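You operate a simulated robot arm through the tools that you are given. There is no shell and no other tool.

Carry out the task below with a simulated robot arm. There is one attempt and no reset: what you move stays moved.

## Task
Put things in order on the bench marked press. At the end: the blue probe marked cools five (marked "COOLS 5 C") stands where the orange pad stood; the blue probe marked cools fifteen (marked "COOLS 15 C") stands where the red probe marked warms five (marked "WARMS 5 C") stood; the orange pad stands where the blue probe marked cools fifteen stood; the red probe marked warms five is on the white tray (marked "CLEAN"); whatever was shut is shut again. Leave all else as you found it, and nothing knocked over. Set down upright: red probe marked warms five.

The check looks at the end state, three seconds after you hand in, the way a careful person would. Anything else that was tipped, shoved, dropped, spilled or broken makes it a failure.

## Robot
A 5-joint arm with a two-finger parallel gripper, fixed in place. Base frame: the origin is at the foot of the arm, x ahead of it, y to its left, z up; the work surface is at about z = 0. Units: cm, degrees, N and s.
With the tool pointing down near the work surface it reaches from about 26 to 60 cm from the base axis. Its first joint turns from -66.0 to 66.0 degrees. The tool tilts only in the upright plane through the base axis and itself; it spins freely about its own axis. Payload 1.57 kg.
The tool frame sits at the grasp point between the pads (the TCP): z along the fingers, y along the line on which they close. The tips reach 3 cm beyond it. The gripper opens to 8 cm. The fingers are 1.7 cm wide and 1.2 cm thick; the gripper's body (4 by 8.2 cm) begins 8 cm behind the TCP.
Orientation is that of the tool frame in the base frame, as a unit quaternion [w, x, y, z]. With the fingers straight down and closing along the base's y, the tool's x points along the base's -x, its y along +y and its z along -z.

## Interface
- The arm moves only by the tool arm_command. Its arguments are lists of equal length, an entry for each row: "linear": the shift along the tool's x, y, z in cm, a list of three; "delta_rot": the turn, a rotation vector about the tool's x, y, z in rad, a list of three. In form: {"linear": [[dx, dy, dz], ...], "delta_rot": [[ax, ay, az], ...]}. A call has 1 to 20 rows; each row shifts and turns the commanded pose from where the row before left it, along the tool's axes as they then stand. "jaw" is the opening, from 0 (shut) to 1 (fully open), set as the call begins (left out, the last holds). Rows are played at 5 a second. More than 5 cm and 8.6 degrees between two rows, or a gripper value outside its range, and nothing of the call is played. Where a pose cannot be reached the arm comes as near as it can. A force on the tool above 40 N (or 10 N above the force at the start of the call, whichever is more), or a blocked arm, ends the call early, and 0.2 s more pass. The fingers move at their own pace (about 15.3 cm/s each) and stop on an object; they squeeze with about 38 N. The grip force told is the motor's: it shows also when the fingers shut on nothing. Time passes only in rows, and 0.2 s behind the last, so rows that do not move let the fingers close. It gives the time, the measured TCP pose, the force on the tool (base axes), the opening and the grip force at its end, in the units of the frame above (readings bear some noise), with the torque about the TCP (base axes, N m) and any sound that the robot's microphone picked up.
- Cameras (640 x 400 px; columns grow to the right, rows downward): "scene" is fixed at [3.71, 39.42, 51.48]; the picture's right is [-0.75, -0.66, 0.00], its down [-0.43, 0.48, -0.76] and it looks along [0.51, -0.57, -0.65] (base axes); focal length 361 px, centre (320, 200). "wrist" rides on the gripper at [7.2, -0.7, -12.2] in the tool frame; the picture's right is [0.09, 1.00, 0.00], its down [-0.84, 0.08, -0.54] and it looks along [-0.54, 0.05, 0.84] (tool axes); focal length 238 px, centre (320, 200). There is no depth. A picture from a camera that has moved, and an enlarged one, comes with that camera's place and axes in the base frame and with its lens.
- grab_frame(camera): a new picture of that camera. It takes no simulated time.
- zoom(camera, box): a new picture of the part [left, top, right, bottom] of that camera's present view, enlarged. It takes no simulated time.
- job_done(): hands the job in; it is judged then, once.

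Nothing tells you positions but the pictures and the camera data. Unless the task says otherwise, let go and move clear before handing in.

The tools are called after ">>>" as name(argument=value, ...) on one line, values as JSON. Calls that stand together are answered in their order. arm_command: Moves the arm, as the interface text tells. Its arguments: {"type":"object","properties":{"linear":{"type":"array"},"delta_rot":{"type":"array"},"jaw":{"type":"number"}},"required":["linear","delta_rot"]} The other tools are called the same way: grab_frame (camera) takes a picture; zoom (camera, box) takes an enlarged picture of a part of a camera's view; job_done () hands the job in.

At the start:

```text
time: 0.0
position: [35.12, 16.45, 26.18]
tcp_rot: [0.0, 0.0, 1.0, 0.0]
ft_force: [0.2, -0.7, -0.7]
wrist_torque: [0.02, 0.01, -0.02]
grip_width: 8.02
gripper_force: 0.0
```

scene: 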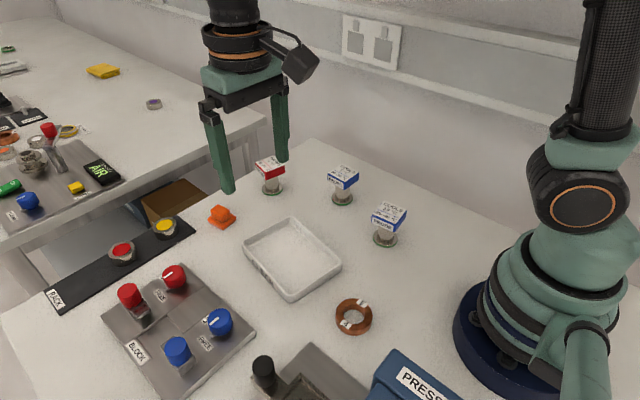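
wrist: 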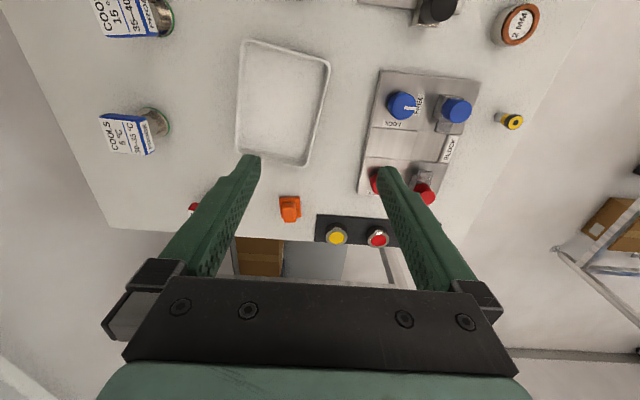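

I see a bench with a white tray, two blue probes and one red probe, an orange pad, and a panel with knobs. I'll look closer before I move anything.

>>> zoom(camera="scene", box=[180, 130, 420, 280])

>>> zoom(camera="scene", box=[40, 200, 360, 400])

>>> zoom(camera="scene", box=[240, 280, 480, 400])

>>> zoom(camera="wrist", box=[80, 0, 340, 160])

```text
2.67 times, centred on (300, 205) of scene
camera zoom: at [3.71, 39.42, 51.48], right [-0.75, -0.66, 0.0], down [-0.43, 0.48, -0.76], along [0.51, -0.57, -0.65], focal length 962 px, centre (373, 187)
```

zoom: 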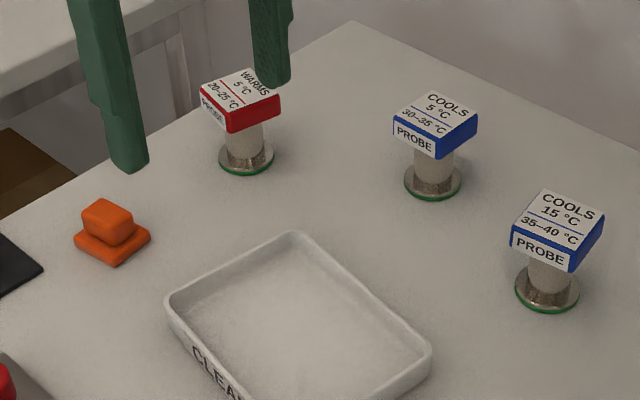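

```text
2.00 times, centred on (200, 300) of scene
camera zoom: at [3.71, 39.42, 51.48], right [-0.75, -0.66, 0.0], down [-0.43, 0.48, -0.76], along [0.51, -0.57, -0.65], focal length 721 px, centre (560, 0)
```

zoom: 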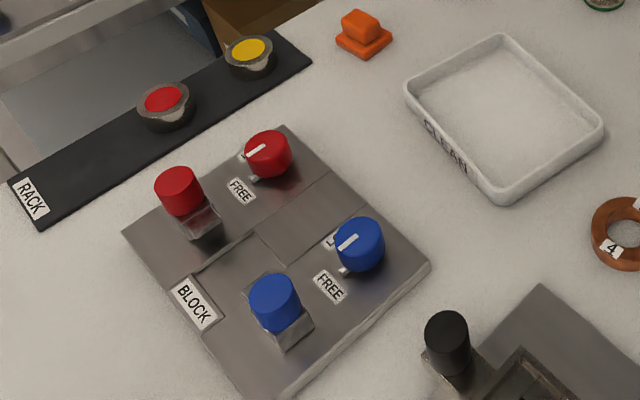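

```text
2.67 times, centred on (360, 340) of scene
camera zoom: at [3.71, 39.42, 51.48], right [-0.75, -0.66, 0.0], down [-0.43, 0.48, -0.76], along [0.51, -0.57, -0.65], focal length 962 px, centre (213, -173)
```

zoom: 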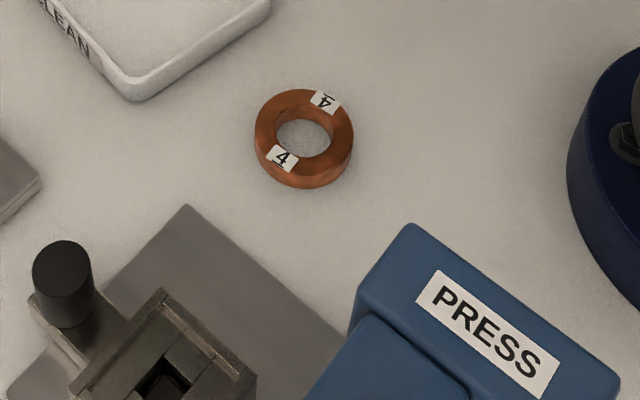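

```text
2.46 times, centred on (210, 80) of wrist
camera zoom: at [27.92, 15.8, 38.48], right [-0.09, 1.0, 0.0], down [0.84, 0.08, 0.54], along [0.54, 0.05, -0.84], focal length 587 px, centre (591, 495)
```

zoom: 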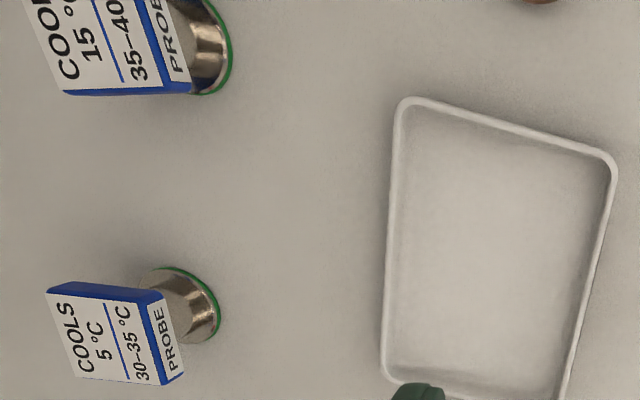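

The picture geometry puts things roughly here, in cm:
- **Red probe:** (54.9, -1.5)
- **COOLS 5:** (40.6, -9.2)
- **COOLS 15:** (26.9, -5.4)
- **Orange pad:** (54.6, 12.5)
- **Tray:** centred near (37, 10)

Next I'll move to look at the red probe from closer up.

>>> arm_command(linear=[[-1.2375, -2.244, 1.025], [-1.2375, -2.244, 1.025], [-1.2375, -2.244, 1.025], [-1.2375, -2.244, 1.025], [-1.2375, -2.244, 1.025], [-1.2375, -2.244, 1.025], [-1.2375, -2.244, 1.025], [-1.2375, -2.244, 1.025], [0, 0, 0]], delta_rot=[[0, 0, 0], [0, 0, 0], [0, 0, 0], [0, 0, 0], [0, 0, 0], [0, 0, 0], [0, 0, 0], [0, 0, 0], [0, 0, 0]], jaw=1)

>>> grab_frame(camera="wrist")

>>> grab_frame(camera="scene")

```text
time: 2.0
position: [45.11, -1.62, 18.26]
tcp_rot: [0.0, 0.0, 1.0, 0.0]
ft_force: [-0.6, 0.2, 0.3]
wrist_torque: [-0.02, -0.01, -0.04]
grip_width: 7.99
gripper_force: 0.1
```

```text
taken
camera wrist: at [37.97, -2.2, 30.44], right [-0.09, 1.0, 0.0], down [0.84, 0.08, 0.54], along [0.54, 0.05, -0.84], focal length 238 px, centre (320, 200)
```

wrist: 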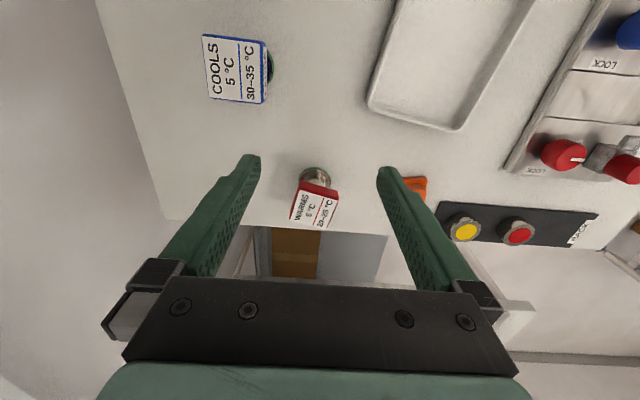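

```text
taken
```

scene: 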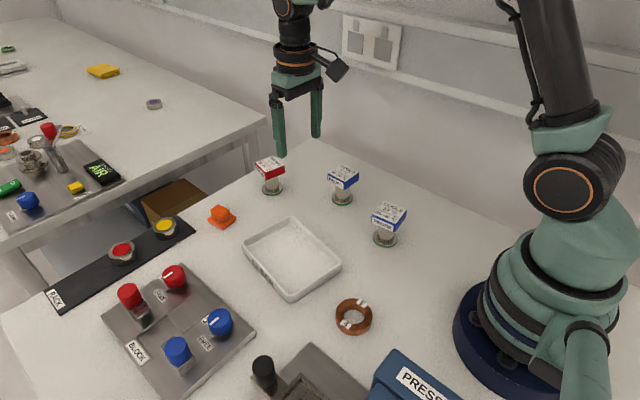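

>>> zoom(camera="wrist", box=[260, 140, 380, 240])

>>> zoom(camera="wrist", box=[180, 10, 300, 120])

>>> zoom(camera="scene", box=[240, 140, 320, 210])

>>> zoom(camera="scene", box=[320, 150, 420, 260])

>>> zoom(camera="scene", box=[200, 195, 250, 235])

```text
4.00 times, centred on (320, 190) of wrist
camera zoom: at [37.97, -2.2, 30.44], right [-0.09, 1.0, 0.0], down [0.84, 0.08, 0.54], along [0.54, 0.05, -0.84], focal length 953 px, centre (320, 240)
```

zoom: 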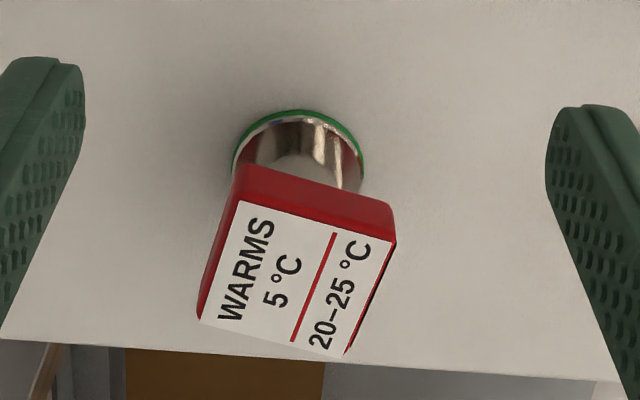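

```text
3.64 times, centred on (240, 65) of wrist
camera zoom: at [37.97, -2.2, 30.44], right [-0.09, 1.0, 0.0], down [0.84, 0.08, 0.54], along [0.54, 0.05, -0.84], focal length 867 px, centre (611, 691)
```

zoom: 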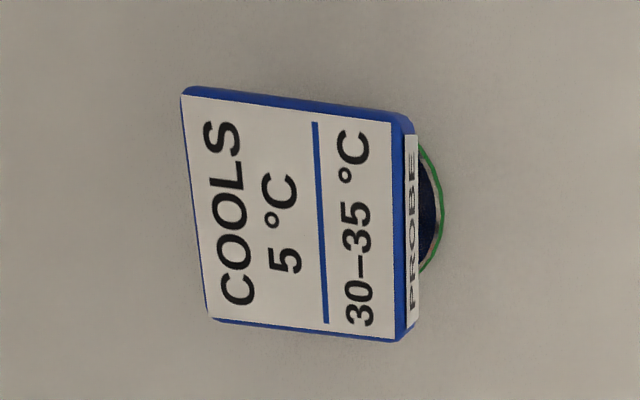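

```text
5.71 times, centred on (280, 175) of scene
camera zoom: at [3.71, 39.42, 51.48], right [-0.75, -0.66, 0.0], down [-0.43, 0.48, -0.76], along [0.51, -0.57, -0.65], focal length 2061 px, centre (549, 343)
```

zoom: 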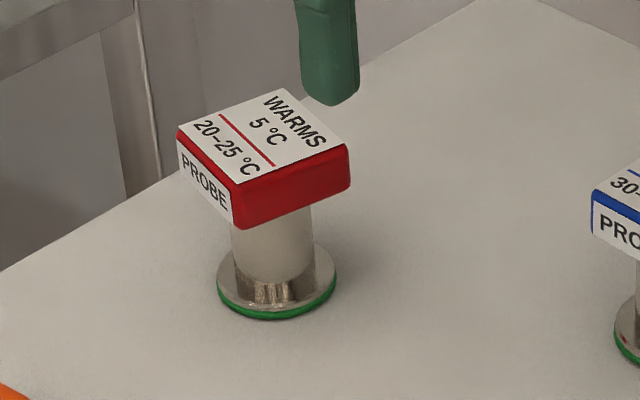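

```text
3.64 times, centred on (370, 205) of scene
camera zoom: at [3.71, 39.42, 51.48], right [-0.75, -0.66, 0.0], down [-0.43, 0.48, -0.76], along [0.51, -0.57, -0.65], focal length 1312 px, centre (138, 182)
```

zoom: 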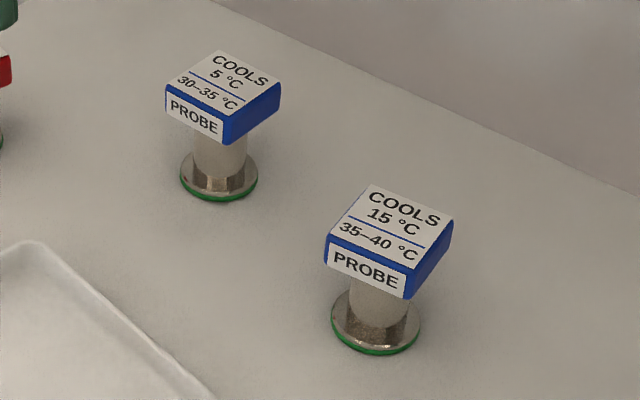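

```text
10.00 times, centred on (225, 215) of scene
camera zoom: at [3.71, 39.42, 51.48], right [-0.75, -0.66, 0.0], down [-0.43, 0.48, -0.76], along [0.51, -0.57, -0.65], focal length 3607 px, centre (1270, 50)
```

zoom: 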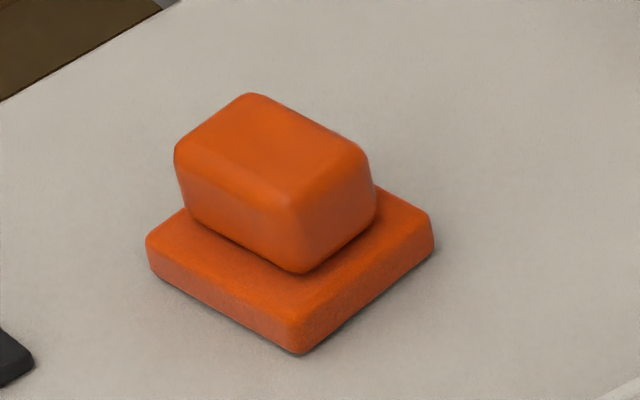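

The red probe's cap is about 4.7 cm square, its top is near z = 7.3, and it is turned about -13°. I'll go above it with the jaws lined up, keep the fingertips clear of it, and check the aim.

>>> arm_command(linear=[[-1.86, 0.03, 1.0], [-1.86, 0.03, 1.0], [-1.86, 0.03, 1.0], [-1.86, 0.03, 1.0], [-1.86, 0.03, 1.0], [0, 0, 0], [0, 0, 0], [0, 0, 0]], delta_rot=[[0, 0, 0], [0, 0, 0], [0, 0, 0], [0, 0, 0], [0, 0, 0], [0, 0, 0.116], [0, 0, 0.116], [0, 0, 0]], jaw=1)

>>> grab_frame(camera="wrist")

>>> grab_frame(camera="scene")

```text
time: 3.8
position: [54.35, -1.51, 13.14]
tcp_rot: [0.001, 0.117, 0.993, -0.001]
ft_force: [0.6, 0.4, 0.3]
wrist_torque: [-0.03, 0.04, -0.01]
grip_width: 7.99
gripper_force: 0.0
```

```text
taken
camera wrist: at [47.25, -0.35, 25.35], right [0.14, 0.99, 0.0], down [0.83, -0.12, 0.54], along [0.54, -0.08, -0.84], focal length 238 px, centre (320, 200)
```

wrist: 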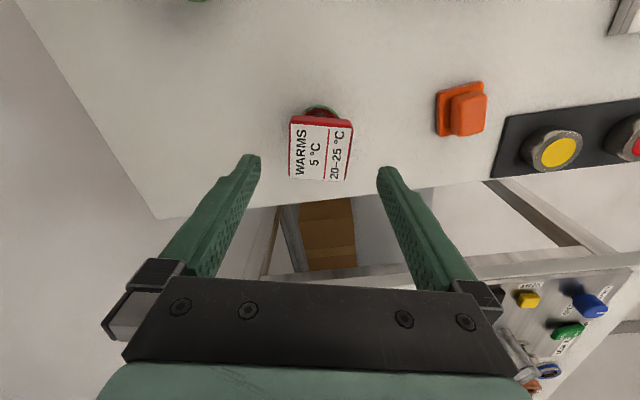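

```text
taken
```

scene: 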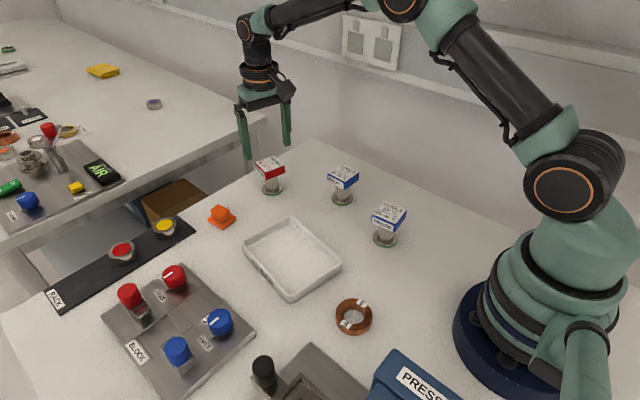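

>>> zoom(camera="wrist", box=[260, 90, 380, 190])

>>> zoom(camera="wrist", box=[420, 60, 520, 150])

```text
4.00 times, centred on (320, 140) of wrist
camera zoom: at [47.25, -0.35, 25.35], right [0.14, 0.99, 0.0], down [0.83, -0.12, 0.54], along [0.54, -0.08, -0.84], focal length 953 px, centre (320, 440)
```

zoom: 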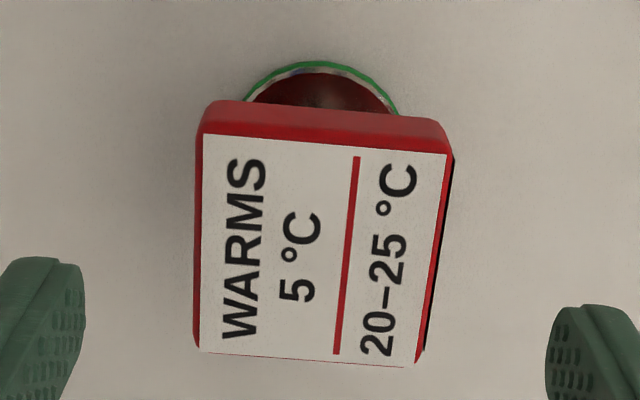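

```text
4.44 times, centred on (470, 105) of wrist
camera zoom: at [47.25, -0.35, 25.35], right [0.14, 0.99, 0.0], down [0.83, -0.12, 0.54], along [0.54, -0.08, -0.84], focal length 1059 px, centre (-347, 622)
```

zoom: 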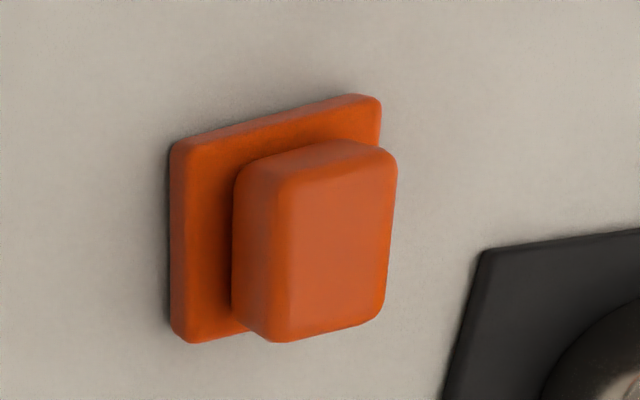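

The jaws are lined up with the cap, and its centre is about 0.1 cm off mine. I'll correct that, go down to cap height and close.

>>> arm_command(linear=[[-0.12, -0.13, 1.0], [0, 0, 1.5], [0, 0, 1.5], [0, 0, 1.5], [0, 0, 1.3], [0, 0, 0]], delta_rot=[[0, 0, 0], [0, 0, 0], [0, 0, 0], [0, 0, 0], [0, 0, 0], [0, 0, 0]], jaw=1)

>>> grab_frame(camera="wrist")

>>> zoom(camera="scene", box=[200, 110, 360, 210])

```text
time: 5.2
position: [54.32, -1.47, 6.42]
tcp_rot: [0.0, 0.116, 0.993, 0.0]
ft_force: [-0.3, -0.9, 0.1]
wrist_torque: [0.01, 0.01, -0.02]
grip_width: 7.99
gripper_force: 0.0
```

```text
taken
camera wrist: at [47.25, -0.44, 18.61], right [0.14, 0.99, 0.0], down [0.83, -0.12, 0.54], along [0.54, -0.08, -0.84], focal length 238 px, centre (320, 200)
```

wrist: 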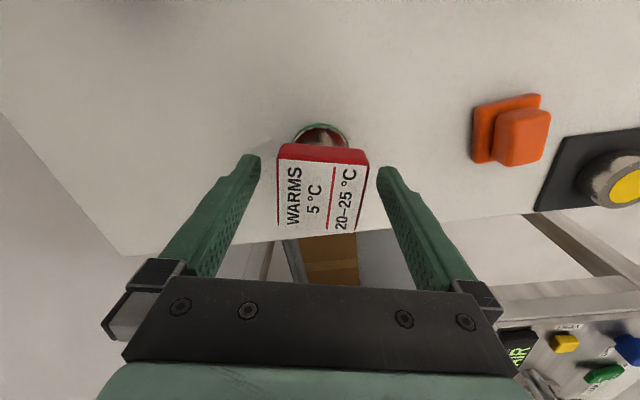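

```text
4.00 times, centred on (280, 160) of scene
camera zoom: at [3.71, 39.42, 51.48], right [-0.75, -0.66, 0.0], down [-0.43, 0.48, -0.76], along [0.51, -0.57, -0.65], focal length 1443 px, centre (480, 360)
```

zoom: 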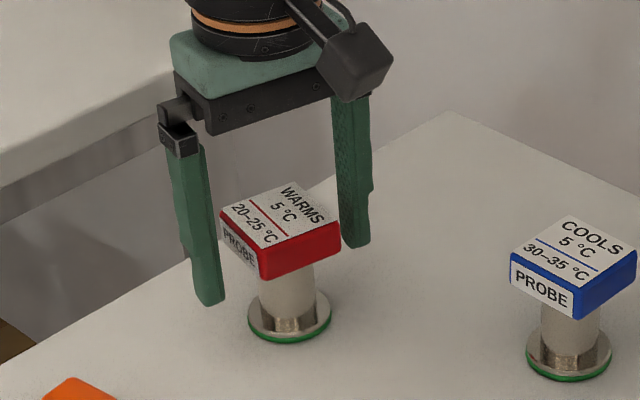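

>>> zoom(camera="wrist", box=[230, 110, 410, 250])

```text
2.86 times, centred on (320, 180) of wrist
camera zoom: at [47.25, -0.44, 18.61], right [0.14, 0.99, 0.0], down [0.83, -0.12, 0.54], along [0.54, -0.08, -0.84], focal length 681 px, centre (320, 257)
```

zoom: 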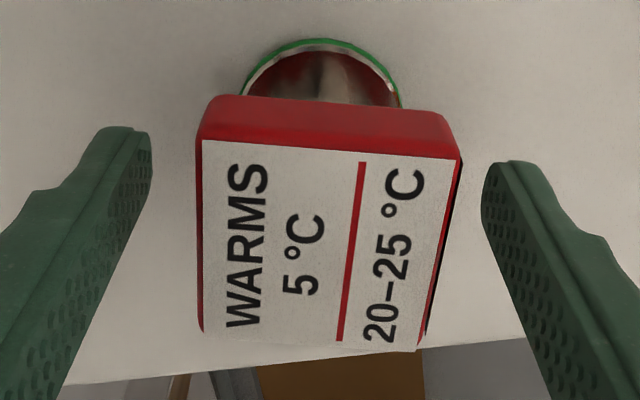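

The cap sits centred between the fingers to within about 0.1 cm, so I'll close on it.

>>> arm_command(linear=[[0, 0, 0], [0, 0, 0], [0, 0, 0], [0, 0, 0]], delta_rot=[[0, 0, 0], [0, 0, 0], [0, 0, 0], [0, 0, 0]], jaw=0)

>>> zoom(camera="scene", box=[200, 110, 360, 210])

```text
time: 6.2
position: [54.3, -1.41, 6.46]
tcp_rot: [0.0, 0.115, 0.993, 0.0]
ft_force: [0.5, -0.2, -0.3]
wrist_torque: [0.02, -0.02, 0.02]
grip_width: 4.99
gripper_force: 38.1
```

```text
4.00 times, centred on (280, 160) of scene
camera zoom: at [3.71, 39.42, 51.48], right [-0.75, -0.66, 0.0], down [-0.43, 0.48, -0.76], along [0.51, -0.57, -0.65], focal length 1443 px, centre (480, 360)
```

zoom: 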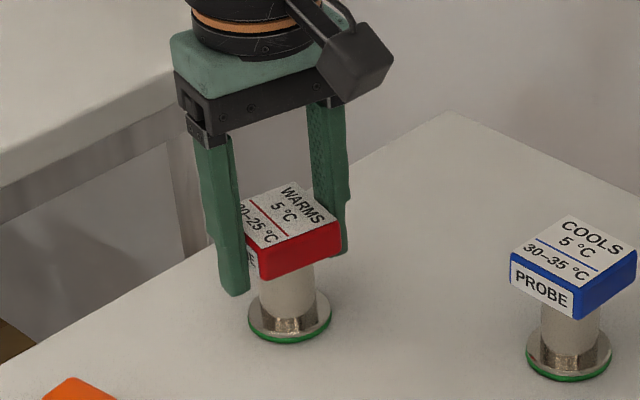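

The fingers hold the cap at 5.0 cm. I'll lift a little first to feel the load.

>>> arm_command(linear=[[0, 0, -0.3], [0, 0, -0.5], [0, 0, -1.0], [0, 0, -1.2], [0, 0, 0]], delta_rot=[[0, 0, 0], [0, 0, 0], [0, 0, 0], [0, 0, 0], [0, 0, 0]], jaw=0)

>>> zoom(camera="scene", box=[200, 110, 360, 210])

>>> grab_frame(camera="wrist")

```text
time: 7.4
position: [54.44, -1.5, 9.46]
tcp_rot: [0.0, 0.116, 0.993, 0.0]
ft_force: [0.1, 0.1, -2.5]
wrist_torque: [0.02, 0.05, -0.03]
grip_width: 4.97
gripper_force: 37.9
```

```text
4.00 times, centred on (280, 160) of scene
camera zoom: at [3.71, 39.42, 51.48], right [-0.75, -0.66, 0.0], down [-0.43, 0.48, -0.76], along [0.51, -0.57, -0.65], focal length 1443 px, centre (480, 360)
```

zoom: 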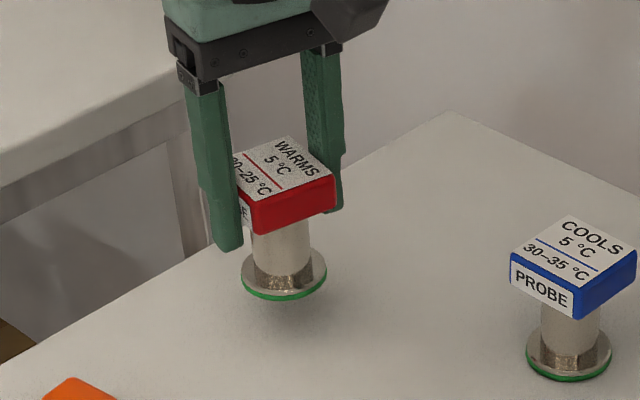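

```text
taken
camera wrist: at [47.31, -0.42, 21.58], right [0.14, 0.99, 0.0], down [0.83, -0.12, 0.54], along [0.54, -0.08, -0.84], focal length 238 px, centre (320, 200)
```

wrist: 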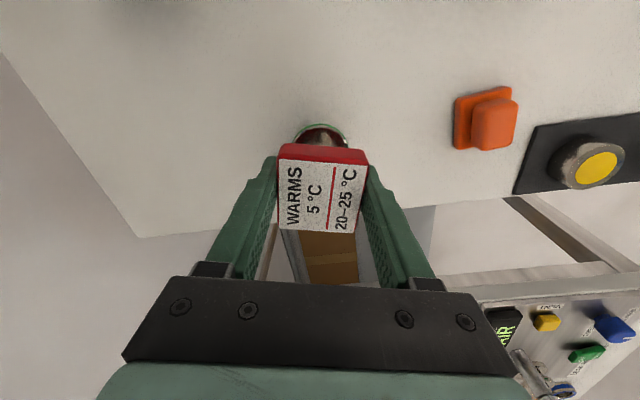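

The probe is lifted clean and weighs about 0.25 kg. I'll raise it to a safe height, carry it over the tray, and look again before setting it down.

>>> arm_command(linear=[[0, 0, -2.0], [0, 0, -2.5], [0, 0, -2.0], [1.5, 0.6, 0], [2.81, 1.073, 0], [2.81, 1.073, 0], [2.81, 1.073, 0], [2.81, 1.073, 0], [2.81, 1.073, 0], [2.62, 1.0, 0], [1.5, 0.55, 0], [0, 0, 0], [0, 0, 0]], delta_rot=[[0, 0, 0], [0, 0, 0], [0, 0, 0], [0, 0, 0], [0, 0, 0], [0, 0, 0], [0, 0, 0], [0, 0, 0], [0, 0, 0], [0, 0, 0], [0, 0, 0], [0, 0, 0], [0, 0, 0]], jaw=0)

>>> grab_frame(camera="wrist")

>>> grab_frame(camera="scene")

```text
time: 10.2
position: [36.96, 10.31, 15.93]
tcp_rot: [-0.001, 0.116, 0.993, 0.0]
ft_force: [0.7, 0.5, -1.6]
wrist_torque: [0.03, -0.04, 0.02]
grip_width: 4.99
gripper_force: 38.4
```

```text
taken
camera wrist: at [29.81, 11.42, 28.06], right [0.14, 0.99, 0.0], down [0.83, -0.12, 0.54], along [0.54, -0.08, -0.84], focal length 238 px, centre (320, 200)
```

wrist: 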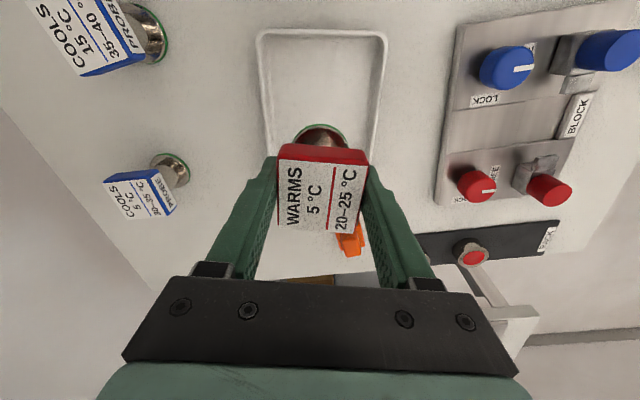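

```text
taken
```

scene: 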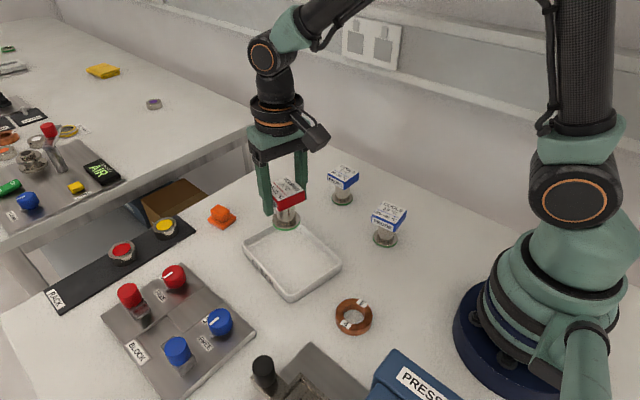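

I'm over the middle of the tray, which I put near (36.7, 10.5) and the tool at (37.0, 10.3). I'll lower the probe to just above the tray floor.

>>> arm_command(linear=[[0, 0, 1.0], [0, 0, 2.0], [0, 0, 2.0], [0, 0, 1.5], [0, 0, 1.0], [0, 0, 0.5], [0, 0, 0]], delta_rot=[[0, 0, 0], [0, 0, 0], [0, 0, 0], [0, 0, 0], [0, 0, 0], [0, 0, 0], [0, 0, 0]], jaw=0)

>>> zoom(camera="scene", box=[220, 180, 360, 310])

>>> zoom(camera="wrist", box=[200, 0, 440, 250])

```text
time: 11.8
position: [37.06, 10.29, 7.81]
tcp_rot: [0.0, 0.116, 0.993, 0.001]
ft_force: [0.3, 0.4, -3.1]
wrist_torque: [0.02, 0.0, 0.01]
grip_width: 4.99
gripper_force: 37.7
```

```text
3.08 times, centred on (290, 245) of scene
camera zoom: at [3.71, 39.42, 51.48], right [-0.75, -0.66, 0.0], down [-0.43, 0.48, -0.76], along [0.51, -0.57, -0.65], focal length 1110 px, centre (412, 62)
```

zoom: 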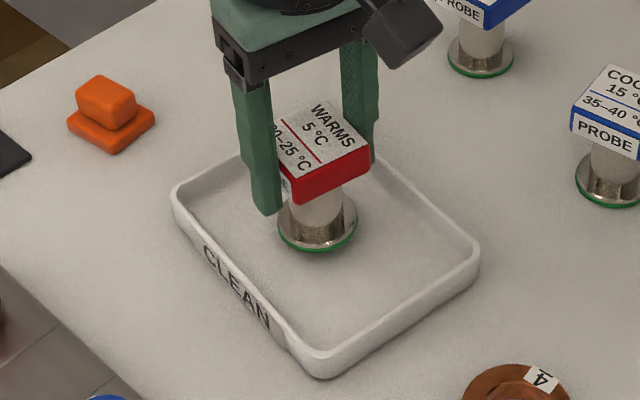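

```text
1.60 times, centred on (320, 125) of wrist
camera zoom: at [29.89, 11.31, 20.04], right [0.14, 0.99, 0.0], down [0.83, -0.12, 0.54], along [0.54, -0.08, -0.84], focal length 381 px, centre (320, 320)
```

zoom: 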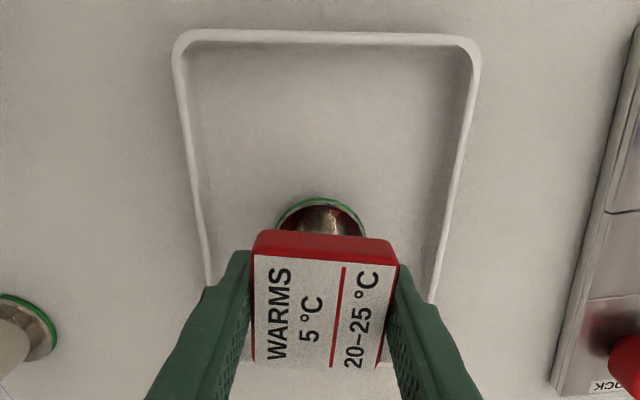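

The probe hangs well inside the tray. I'll lower it in small steps until I feel the floor.

>>> arm_command(linear=[[0, 0, 0.2], [0, 0, 0.15], [0, 0, 0.1], [0, 0, 0.1], [0, 0, 0]], delta_rot=[[0, 0, 0], [0, 0, 0], [0, 0, 0], [0, 0, 0], [0, 0, 0]], jaw=0)

>>> arm_command(linear=[[0, 0, 0.1], [0, 0, 0.1], [0, 0, 0]], delta_rot=[[0, 0, 0], [0, 0, 0], [0, 0, 0]], jaw=0)

```text
time: 13.0
position: [37.06, 10.3, 7.31]
tcp_rot: [0.0, 0.116, 0.993, 0.0]
ft_force: [-0.2, 0.1, -3.0]
wrist_torque: [-0.02, 0.03, 0.02]
grip_width: 4.99
gripper_force: 37.7
```

```text
time: 13.8
position: [37.03, 10.35, 7.02]
tcp_rot: [0.001, 0.117, 0.993, 0.0]
ft_force: [0.9, 0.3, -3.1]
wrist_torque: [-0.01, 0.02, -0.02]
grip_width: 4.97
gripper_force: 38.0
```

>>> arm_command(linear=[[0, 0, 0.08], [0, 0, 0.08], [0, 0, 0]], delta_rot=[[0, 0, 0], [0, 0, 0], [0, 0, 0]], jaw=0)

>>> zoom(camera="scene", box=[260, 200, 330, 270])

```text
time: 14.6
position: [36.94, 10.28, 6.87]
tcp_rot: [0.0, 0.116, 0.993, 0.001]
ft_force: [-0.8, 0.4, -3.2]
wrist_torque: [0.01, 0.01, -0.02]
grip_width: 4.97
gripper_force: 38.3
```

```text
5.71 times, centred on (295, 235) of scene
camera zoom: at [3.71, 39.42, 51.48], right [-0.75, -0.66, 0.0], down [-0.43, 0.48, -0.76], along [0.51, -0.57, -0.65], focal length 2061 px, centre (463, 0)
```

zoom: 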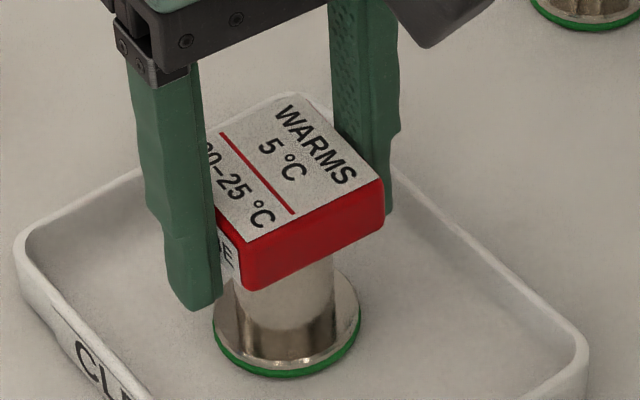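

>>> arm_command(linear=[[0, 0, 0.07], [0, 0, 0.07], [0, 0, 0]], delta_rot=[[0, 0, 0], [0, 0, 0], [0, 0, 0]], jaw=0)

```text
time: 15.4
position: [37.06, 10.3, 6.84]
tcp_rot: [0.0, 0.116, 0.993, 0.0]
ft_force: [-4.0, 2.6, 11.6]
wrist_torque: [0.13, 0.29, 0.01]
grip_width: 4.97
gripper_force: 38.3
```

The probe has touched the tray floor. I'll ease the press slightly and open only a little, so the probe settles without being pushed.

>>> arm_command(linear=[[0, 0, -0.07], [0, 0, 0]], delta_rot=[[0, 0, 0], [0, 0, 0]], jaw=0)

>>> arm_command(linear=[[0, 0, 0], [0, 0, 0], [0, 0, 0]], delta_rot=[[0, 0, 0], [0, 0, 0], [0, 0, 0]], jaw=1)

>>> grab_frame(camera="wrist")

>>> zoom(camera="scene", box=[220, 170, 360, 310])

```text
time: 16.0
position: [37.05, 10.28, 6.83]
tcp_rot: [0.0, 0.116, 0.993, 0.0]
ft_force: [0.4, -0.2, 0.0]
wrist_torque: [0.0, -0.05, 0.03]
grip_width: 4.96
gripper_force: 37.8
```

```text
time: 16.8
position: [36.98, 10.27, 6.87]
tcp_rot: [0.001, 0.116, 0.993, 0.001]
ft_force: [0.3, 0.3, -0.4]
wrist_torque: [0.01, -0.02, -0.03]
grip_width: 8.0
gripper_force: 0.0
```

```text
taken
camera wrist: at [29.86, 11.36, 19.04], right [0.14, 0.99, 0.0], down [0.83, -0.12, 0.54], along [0.54, -0.08, -0.84], focal length 238 px, centre (320, 200)
```

wrist: 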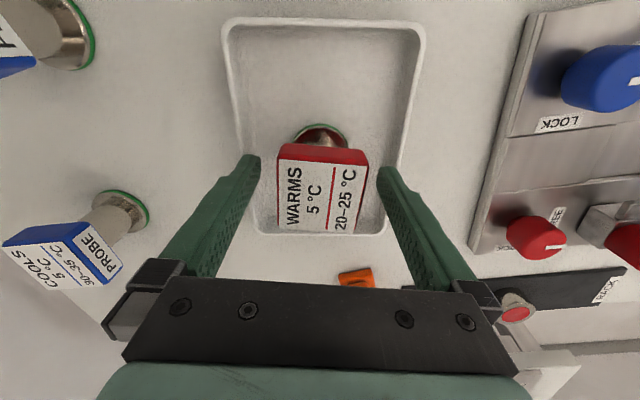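

```text
2.86 times, centred on (290, 240) of scene
camera zoom: at [3.71, 39.42, 51.48], right [-0.75, -0.66, 0.0], down [-0.43, 0.48, -0.76], along [0.51, -0.57, -0.65], focal length 1030 px, centre (406, 86)
```

zoom: 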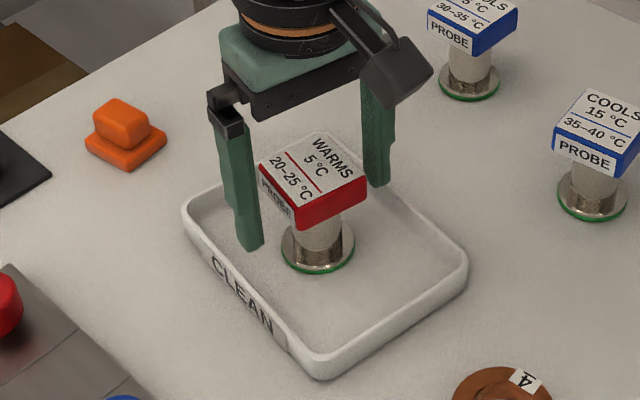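

The red probe stands upright in the CLEAN tray, let go. Next I'll rise straight up, turn the jaws to suit COOLS 15 (turned about +8°), and move above it near (26.8, -5.2).

>>> arm_command(linear=[[0, 0, -1.0], [0, 0, -2.0], [0, 0, -3.0], [0, 0, -3.0], [0, 0, 0], [0, 0, 0], [0, 0, 0], [1.75, -1.99, 0], [1.75, -1.99, 0], [1.75, -1.99, 0], [1.75, -1.99, 0], [1.75, -1.99, 0], [1.75, -1.99, 0], [1.75, -1.99, 0], [0, 0, 0], [0, 0, 0]], delta_rot=[[0, 0, 0], [0, 0, 0], [0, 0, 0], [0, 0, 0], [0, 0, -0.124], [0, 0, -0.124], [0, 0, -0.124], [0, 0, 0], [0, 0, 0], [0, 0, 0], [0, 0, 0], [0, 0, 0], [0, 0, 0], [0, 0, 0], [0, 0, 0], [0, 0, 0]], jaw=1)

>>> grab_frame(camera="wrist")

>>> grab_frame(camera="scene")

```text
time: 20.2
position: [26.89, -5.29, 15.95]
tcp_rot: [0.0, -0.07, 0.998, 0.0]
ft_force: [-0.1, -0.6, 0.1]
wrist_torque: [0.01, 0.01, 0.01]
grip_width: 8.01
gripper_force: 0.1
```

```text
taken
camera wrist: at [19.78, -6.86, 28.12], right [-0.23, 0.97, 0.0], down [0.82, 0.19, 0.54], along [0.53, 0.12, -0.84], focal length 238 px, centre (320, 200)
```

wrist: 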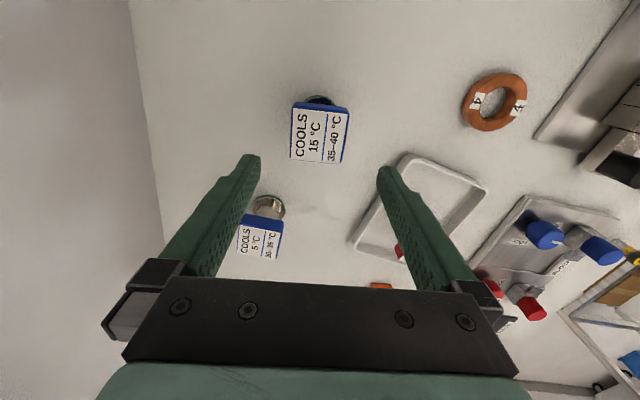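

```text
taken
```

scene: 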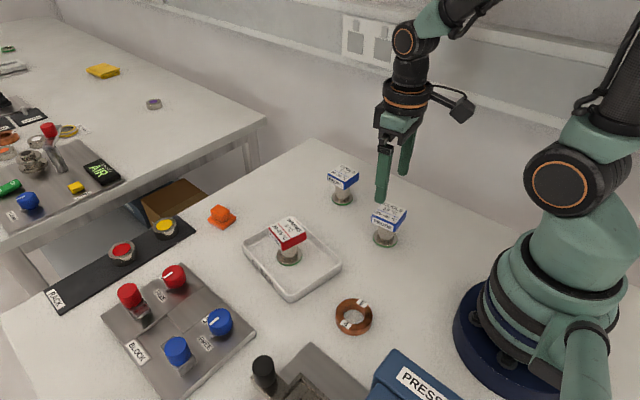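

>>> zoom(camera="wrist", box=[260, 80, 380, 180])

>>> zoom(camera="scene", box=[220, 170, 360, 310])

```text
4.00 times, centred on (320, 130) of wrist
camera zoom: at [19.78, -6.86, 28.12], right [-0.23, 0.97, 0.0], down [0.82, 0.19, 0.54], along [0.53, 0.12, -0.84], focal length 953 px, centre (320, 480)
```

zoom: 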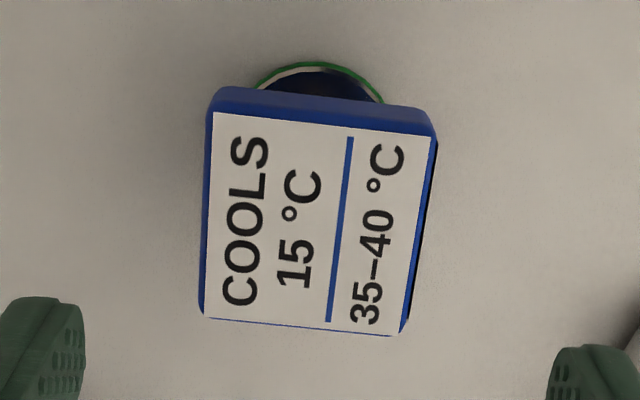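

```text
2.86 times, centred on (290, 240) of scene
camera zoom: at [3.71, 39.42, 51.48], right [-0.75, -0.66, 0.0], down [-0.43, 0.48, -0.76], along [0.51, -0.57, -0.65], focal length 1030 px, centre (406, 86)
```

zoom: 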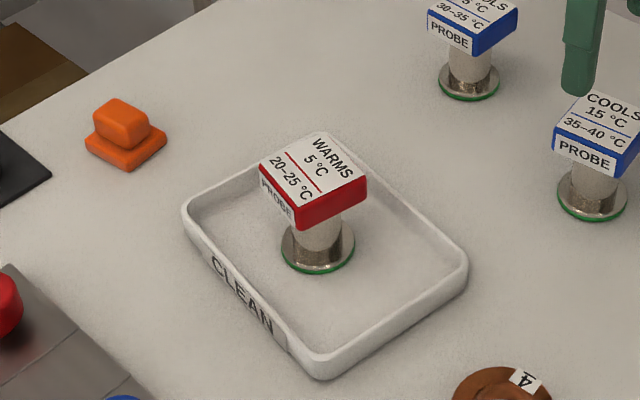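

COOLS 15's cap is off by (0.27, -0.28) cm and about 1° in my tool frame. I'll correct that, then go down in two stages.

>>> arm_command(linear=[[0.265, -0.28, 0], [0, 0, 1.5], [0, 0, 1.5], [0, 0, 0], [0, 0, 0]], delta_rot=[[0, 0, 0.022], [0, 0, 0], [0, 0, 0], [0, 0, 0], [0, 0, 0]], jaw=1)

>>> zoom(camera="wrist", box=[260, 90, 380, 190])

```text
time: 21.4
position: [26.55, -5.48, 12.89]
tcp_rot: [0.0, -0.059, 0.998, -0.001]
ft_force: [-0.4, -0.6, -0.2]
wrist_torque: [0.01, -0.01, -0.01]
grip_width: 8.03
gripper_force: 0.0
```

```text
4.00 times, centred on (320, 140) of wrist
camera zoom: at [19.48, -6.97, 25.1], right [-0.21, 0.98, 0.0], down [0.82, 0.17, 0.54], along [0.53, 0.11, -0.84], focal length 953 px, centre (320, 440)
```

zoom: 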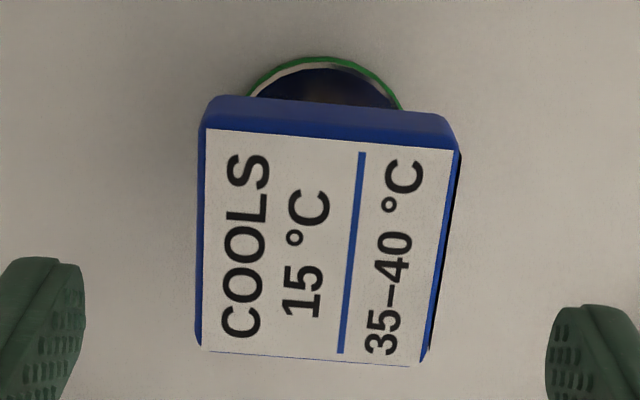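

Now centred within 0.05 cm and square. I'll go down to cap height and close.

>>> arm_command(linear=[[0, 0, 1.5], [0, 0, 1.5], [0, 0, 1.5], [0, 0, 1.2], [0, 0, 0.75], [0, 0, 0]], delta_rot=[[0, 0, 0], [0, 0, 0], [0, 0, 0], [0, 0, 0], [0, 0, 0], [0, 0, 0]], jaw=1)

>>> grab_frame(camera="wrist")

>>> zoom(camera="scene", box=[320, 140, 460, 260])

```text
time: 22.8
position: [26.47, -5.46, 6.31]
tcp_rot: [0.0, -0.059, 0.998, 0.0]
ft_force: [0.2, -0.5, -0.4]
wrist_torque: [0.02, 0.01, 0.0]
grip_width: 8.0
gripper_force: 0.1
```

```text
taken
camera wrist: at [19.5, -6.95, 18.54], right [-0.21, 0.98, 0.0], down [0.82, 0.18, 0.54], along [0.53, 0.11, -0.84], focal length 238 px, centre (320, 200)
```

wrist: 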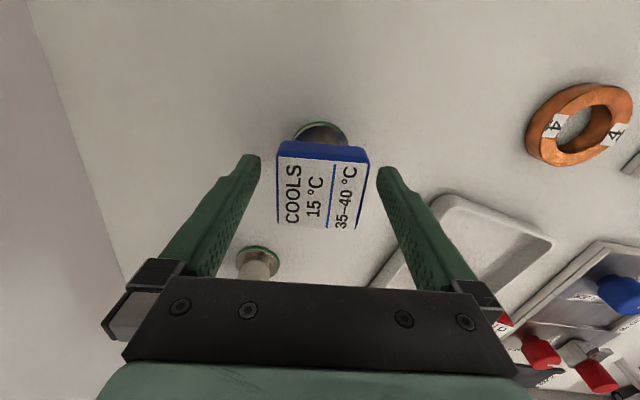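

```text
3.33 times, centred on (390, 200) of scene
camera zoom: at [3.71, 39.42, 51.48], right [-0.75, -0.66, 0.0], down [-0.43, 0.48, -0.76], along [0.51, -0.57, -0.65], focal length 1202 px, centre (87, 200)
```

zoom: 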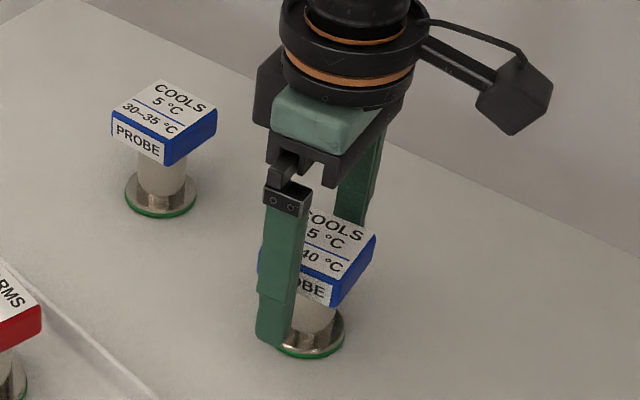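

>>> arm_command(linear=[[0, 0, 0], [0, 0, 0], [0, 0, 0], [0, 0, 0]], delta_rot=[[0, 0, 0], [0, 0, 0], [0, 0, 0], [0, 0, 0]], jaw=0)

>>> arm_command(linear=[[0, 0, -0.3], [0, 0, -0.5], [0, 0, -1.2], [0, 0, -2.0], [0, 0, -2.5], [0, 0, -2.5], [0, 0, -1.0], [0, 0, 0], [0, 0, 0]], delta_rot=[[0, 0, 0], [0, 0, 0], [0, 0, 0], [0, 0, 0], [0, 0, 0], [0, 0, 0], [0, 0, 0], [0, 0, 0], [0, 0, 0]], jaw=0)

>>> grab_frame(camera="scene")

>>> grab_frame(camera="wrist")

```text
time: 23.8
position: [26.52, -5.48, 6.36]
tcp_rot: [-0.001, -0.058, 0.998, 0.0]
ft_force: [0.9, -0.4, -0.3]
wrist_torque: [0.0, -0.03, 0.01]
grip_width: 4.96
gripper_force: 37.9
```

```text
time: 25.8
position: [26.6, -5.41, 16.4]
tcp_rot: [0.0, -0.058, 0.998, 0.0]
ft_force: [-0.3, -0.5, -2.8]
wrist_torque: [-0.02, -0.01, 0.02]
grip_width: 4.95
gripper_force: 38.1
```

```text
taken
```

scene: 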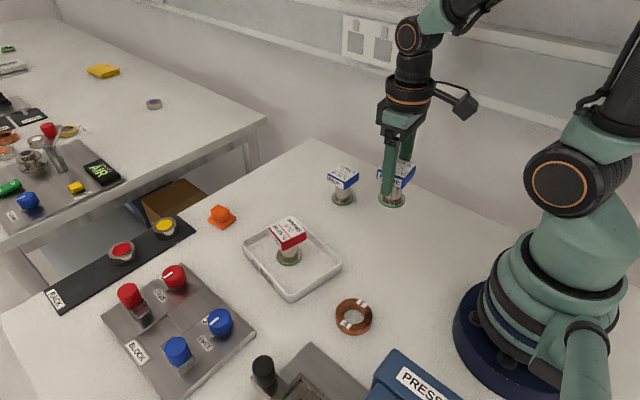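

```text
taken
camera wrist: at [19.51, -6.94, 28.64], right [-0.21, 0.98, 0.0], down [0.82, 0.18, 0.54], along [0.53, 0.11, -0.84], focal length 238 px, centre (320, 200)
```

wrist: 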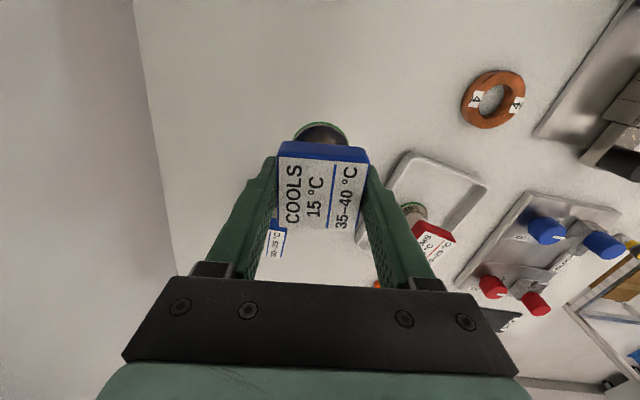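

COOLS 15 is lifted clear, and its spot was (26.53, -5.44). I'll carry it high to the red probe's old spot at (54.4, -1.45) and turn it the way the red one faced.

>>> arm_command(linear=[[-1.3, 0.066, 0], [-2.8, 0.066, 0], [-2.8, 0.066, 0], [-2.8, 0.066, 0], [-2.8, 0.066, 0], [-2.8, 0.066, 0], [-2.8, 0.066, 0], [-2.8, 0.066, 0], [-2.8, 0.066, 0], [-2.8, 0.066, 0], [-1.6, 0.066, 0], [0, 0, 0], [0, 0, 0], [0, 0, 0], [0, 0, 0], [0, 0, 0]], delta_rot=[[0, 0, 0], [0, 0, 0], [0, 0, 0], [0, 0, 0], [0, 0, 0], [0, 0, 0], [0, 0, 0], [0, 0, 0], [0, 0, 0], [0, 0, 0], [0, 0, 0], [0, 0, 0.1162], [0, 0, 0.1162], [0, 0, 0.1162], [0, 0, 0], [0, 0, 0]], jaw=0)

>>> grab_frame(camera="wrist")

>>> grab_frame(camera="scene")

```text
time: 29.2
position: [54.33, -1.32, 16.43]
tcp_rot: [0.0, 0.117, 0.993, 0.0]
ft_force: [-0.6, -0.1, -3.3]
wrist_torque: [0.01, 0.0, -0.01]
grip_width: 4.95
gripper_force: 38.1
```

```text
taken
camera wrist: at [47.27, -0.43, 28.56], right [0.14, 0.99, 0.0], down [0.83, -0.12, 0.54], along [0.54, -0.08, -0.84], focal length 238 px, centre (320, 200)
```

wrist: 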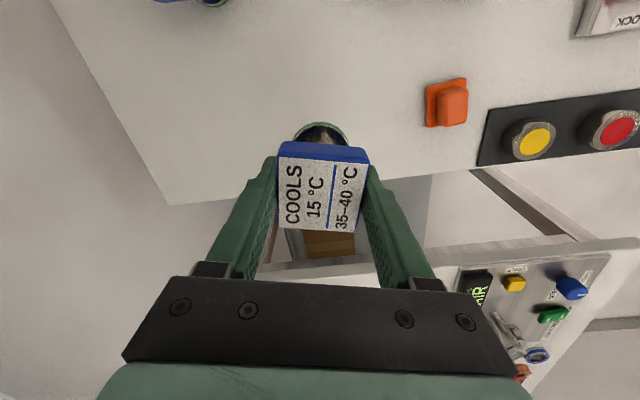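

```text
taken
```

scene: 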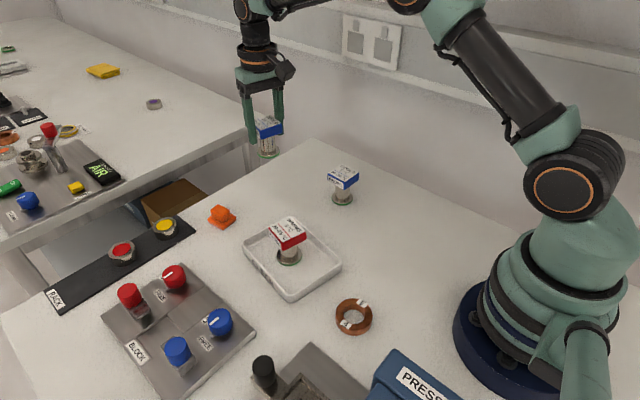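

The camera's place matches the one from the red probe's pick-up to within 0.02 cm. I'll lower it to just above the bench.

>>> arm_command(linear=[[0, 0, 1.0], [0, 0, 2.0], [0, 0, 2.0], [0, 0, 2.0], [0, 0, 1.5], [0, 0, 0.8], [0, 0, 0.3], [0, 0, 0], [0, 0, 0]], delta_rot=[[0, 0, 0], [0, 0, 0], [0, 0, 0], [0, 0, 0], [0, 0, 0], [0, 0, 0], [0, 0, 0], [0, 0, 0], [0, 0, 0]], jaw=0)

>>> zoom(camera="scene", box=[220, 130, 320, 220])

>>> grab_frame(camera="wrist")

```text
time: 31.2
position: [54.44, -1.34, 6.73]
tcp_rot: [0.0, 0.115, 0.993, 0.001]
ft_force: [0.1, 0.8, -2.5]
wrist_torque: [0.04, -0.01, 0.02]
grip_width: 4.98
gripper_force: 38.0
```

```text
4.44 times, centred on (270, 175) of scene
camera zoom: at [3.71, 39.42, 51.48], right [-0.75, -0.66, 0.0], down [-0.43, 0.48, -0.76], along [0.51, -0.57, -0.65], focal length 1603 px, centre (542, 311)
```

zoom: 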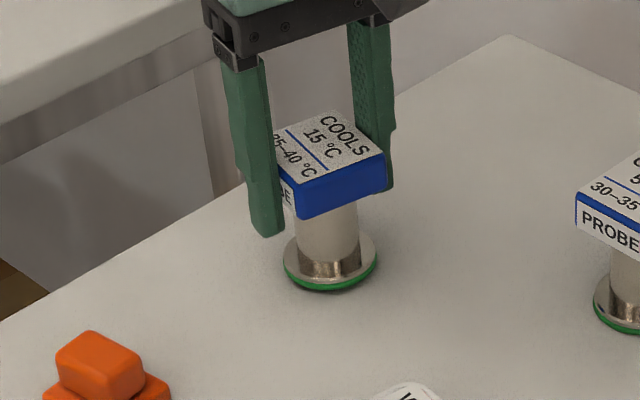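

```text
taken
camera wrist: at [47.22, -0.31, 18.9], right [0.14, 0.99, 0.0], down [0.83, -0.12, 0.54], along [0.54, -0.07, -0.84], focal length 238 px, centre (320, 200)
```

wrist: 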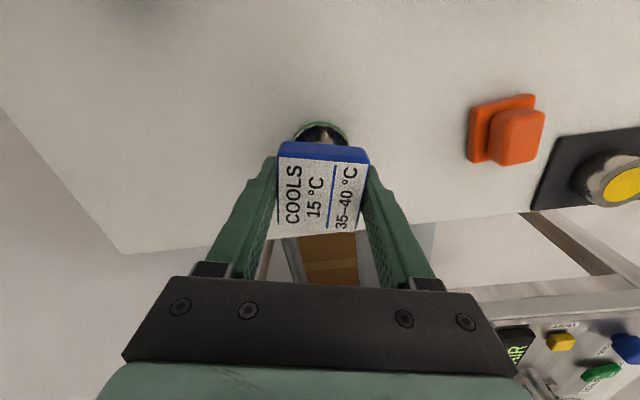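

It's about 0.1 cm off in y. I'll correct that while still clear of the bench, then lower in small steps.

>>> arm_command(linear=[[-0.02, -0.1, 0], [0, 0, 0.1], [0, 0, 0.1], [0, 0, 0]], delta_rot=[[0, 0, 0], [0, 0, 0], [0, 0, 0], [0, 0, 0]], jaw=0)

>>> arm_command(linear=[[0, 0, 0.07], [0, 0, 0.06], [0, 0, 0]], delta_rot=[[0, 0, 0], [0, 0, 0], [0, 0, 0]], jaw=0)

```text
time: 32.2
position: [54.42, -1.35, 6.51]
tcp_rot: [0.0, 0.115, 0.993, 0.0]
ft_force: [-0.1, -0.1, -1.9]
wrist_torque: [0.0, -0.02, 0.0]
grip_width: 4.96
gripper_force: 38.0
```

```text
time: 33.0
position: [54.35, -1.47, 6.48]
tcp_rot: [0.0, 0.115, 0.993, 0.0]
ft_force: [-0.4, 0.1, -1.9]
wrist_torque: [-0.03, 0.03, 0.02]
grip_width: 4.96
gripper_force: 37.6
```

>>> arm_command(linear=[[0, 0, 0.06], [0, 0, 0]], delta_rot=[[0, 0, 0], [0, 0, 0]], jaw=0)

```text
time: 33.6
position: [54.33, -1.62, 6.35]
tcp_rot: [0.0, 0.115, 0.993, -0.001]
ft_force: [-0.1, 0.6, -1.7]
wrist_torque: [0.0, 0.04, -0.01]
grip_width: 4.98
gripper_force: 37.7
```

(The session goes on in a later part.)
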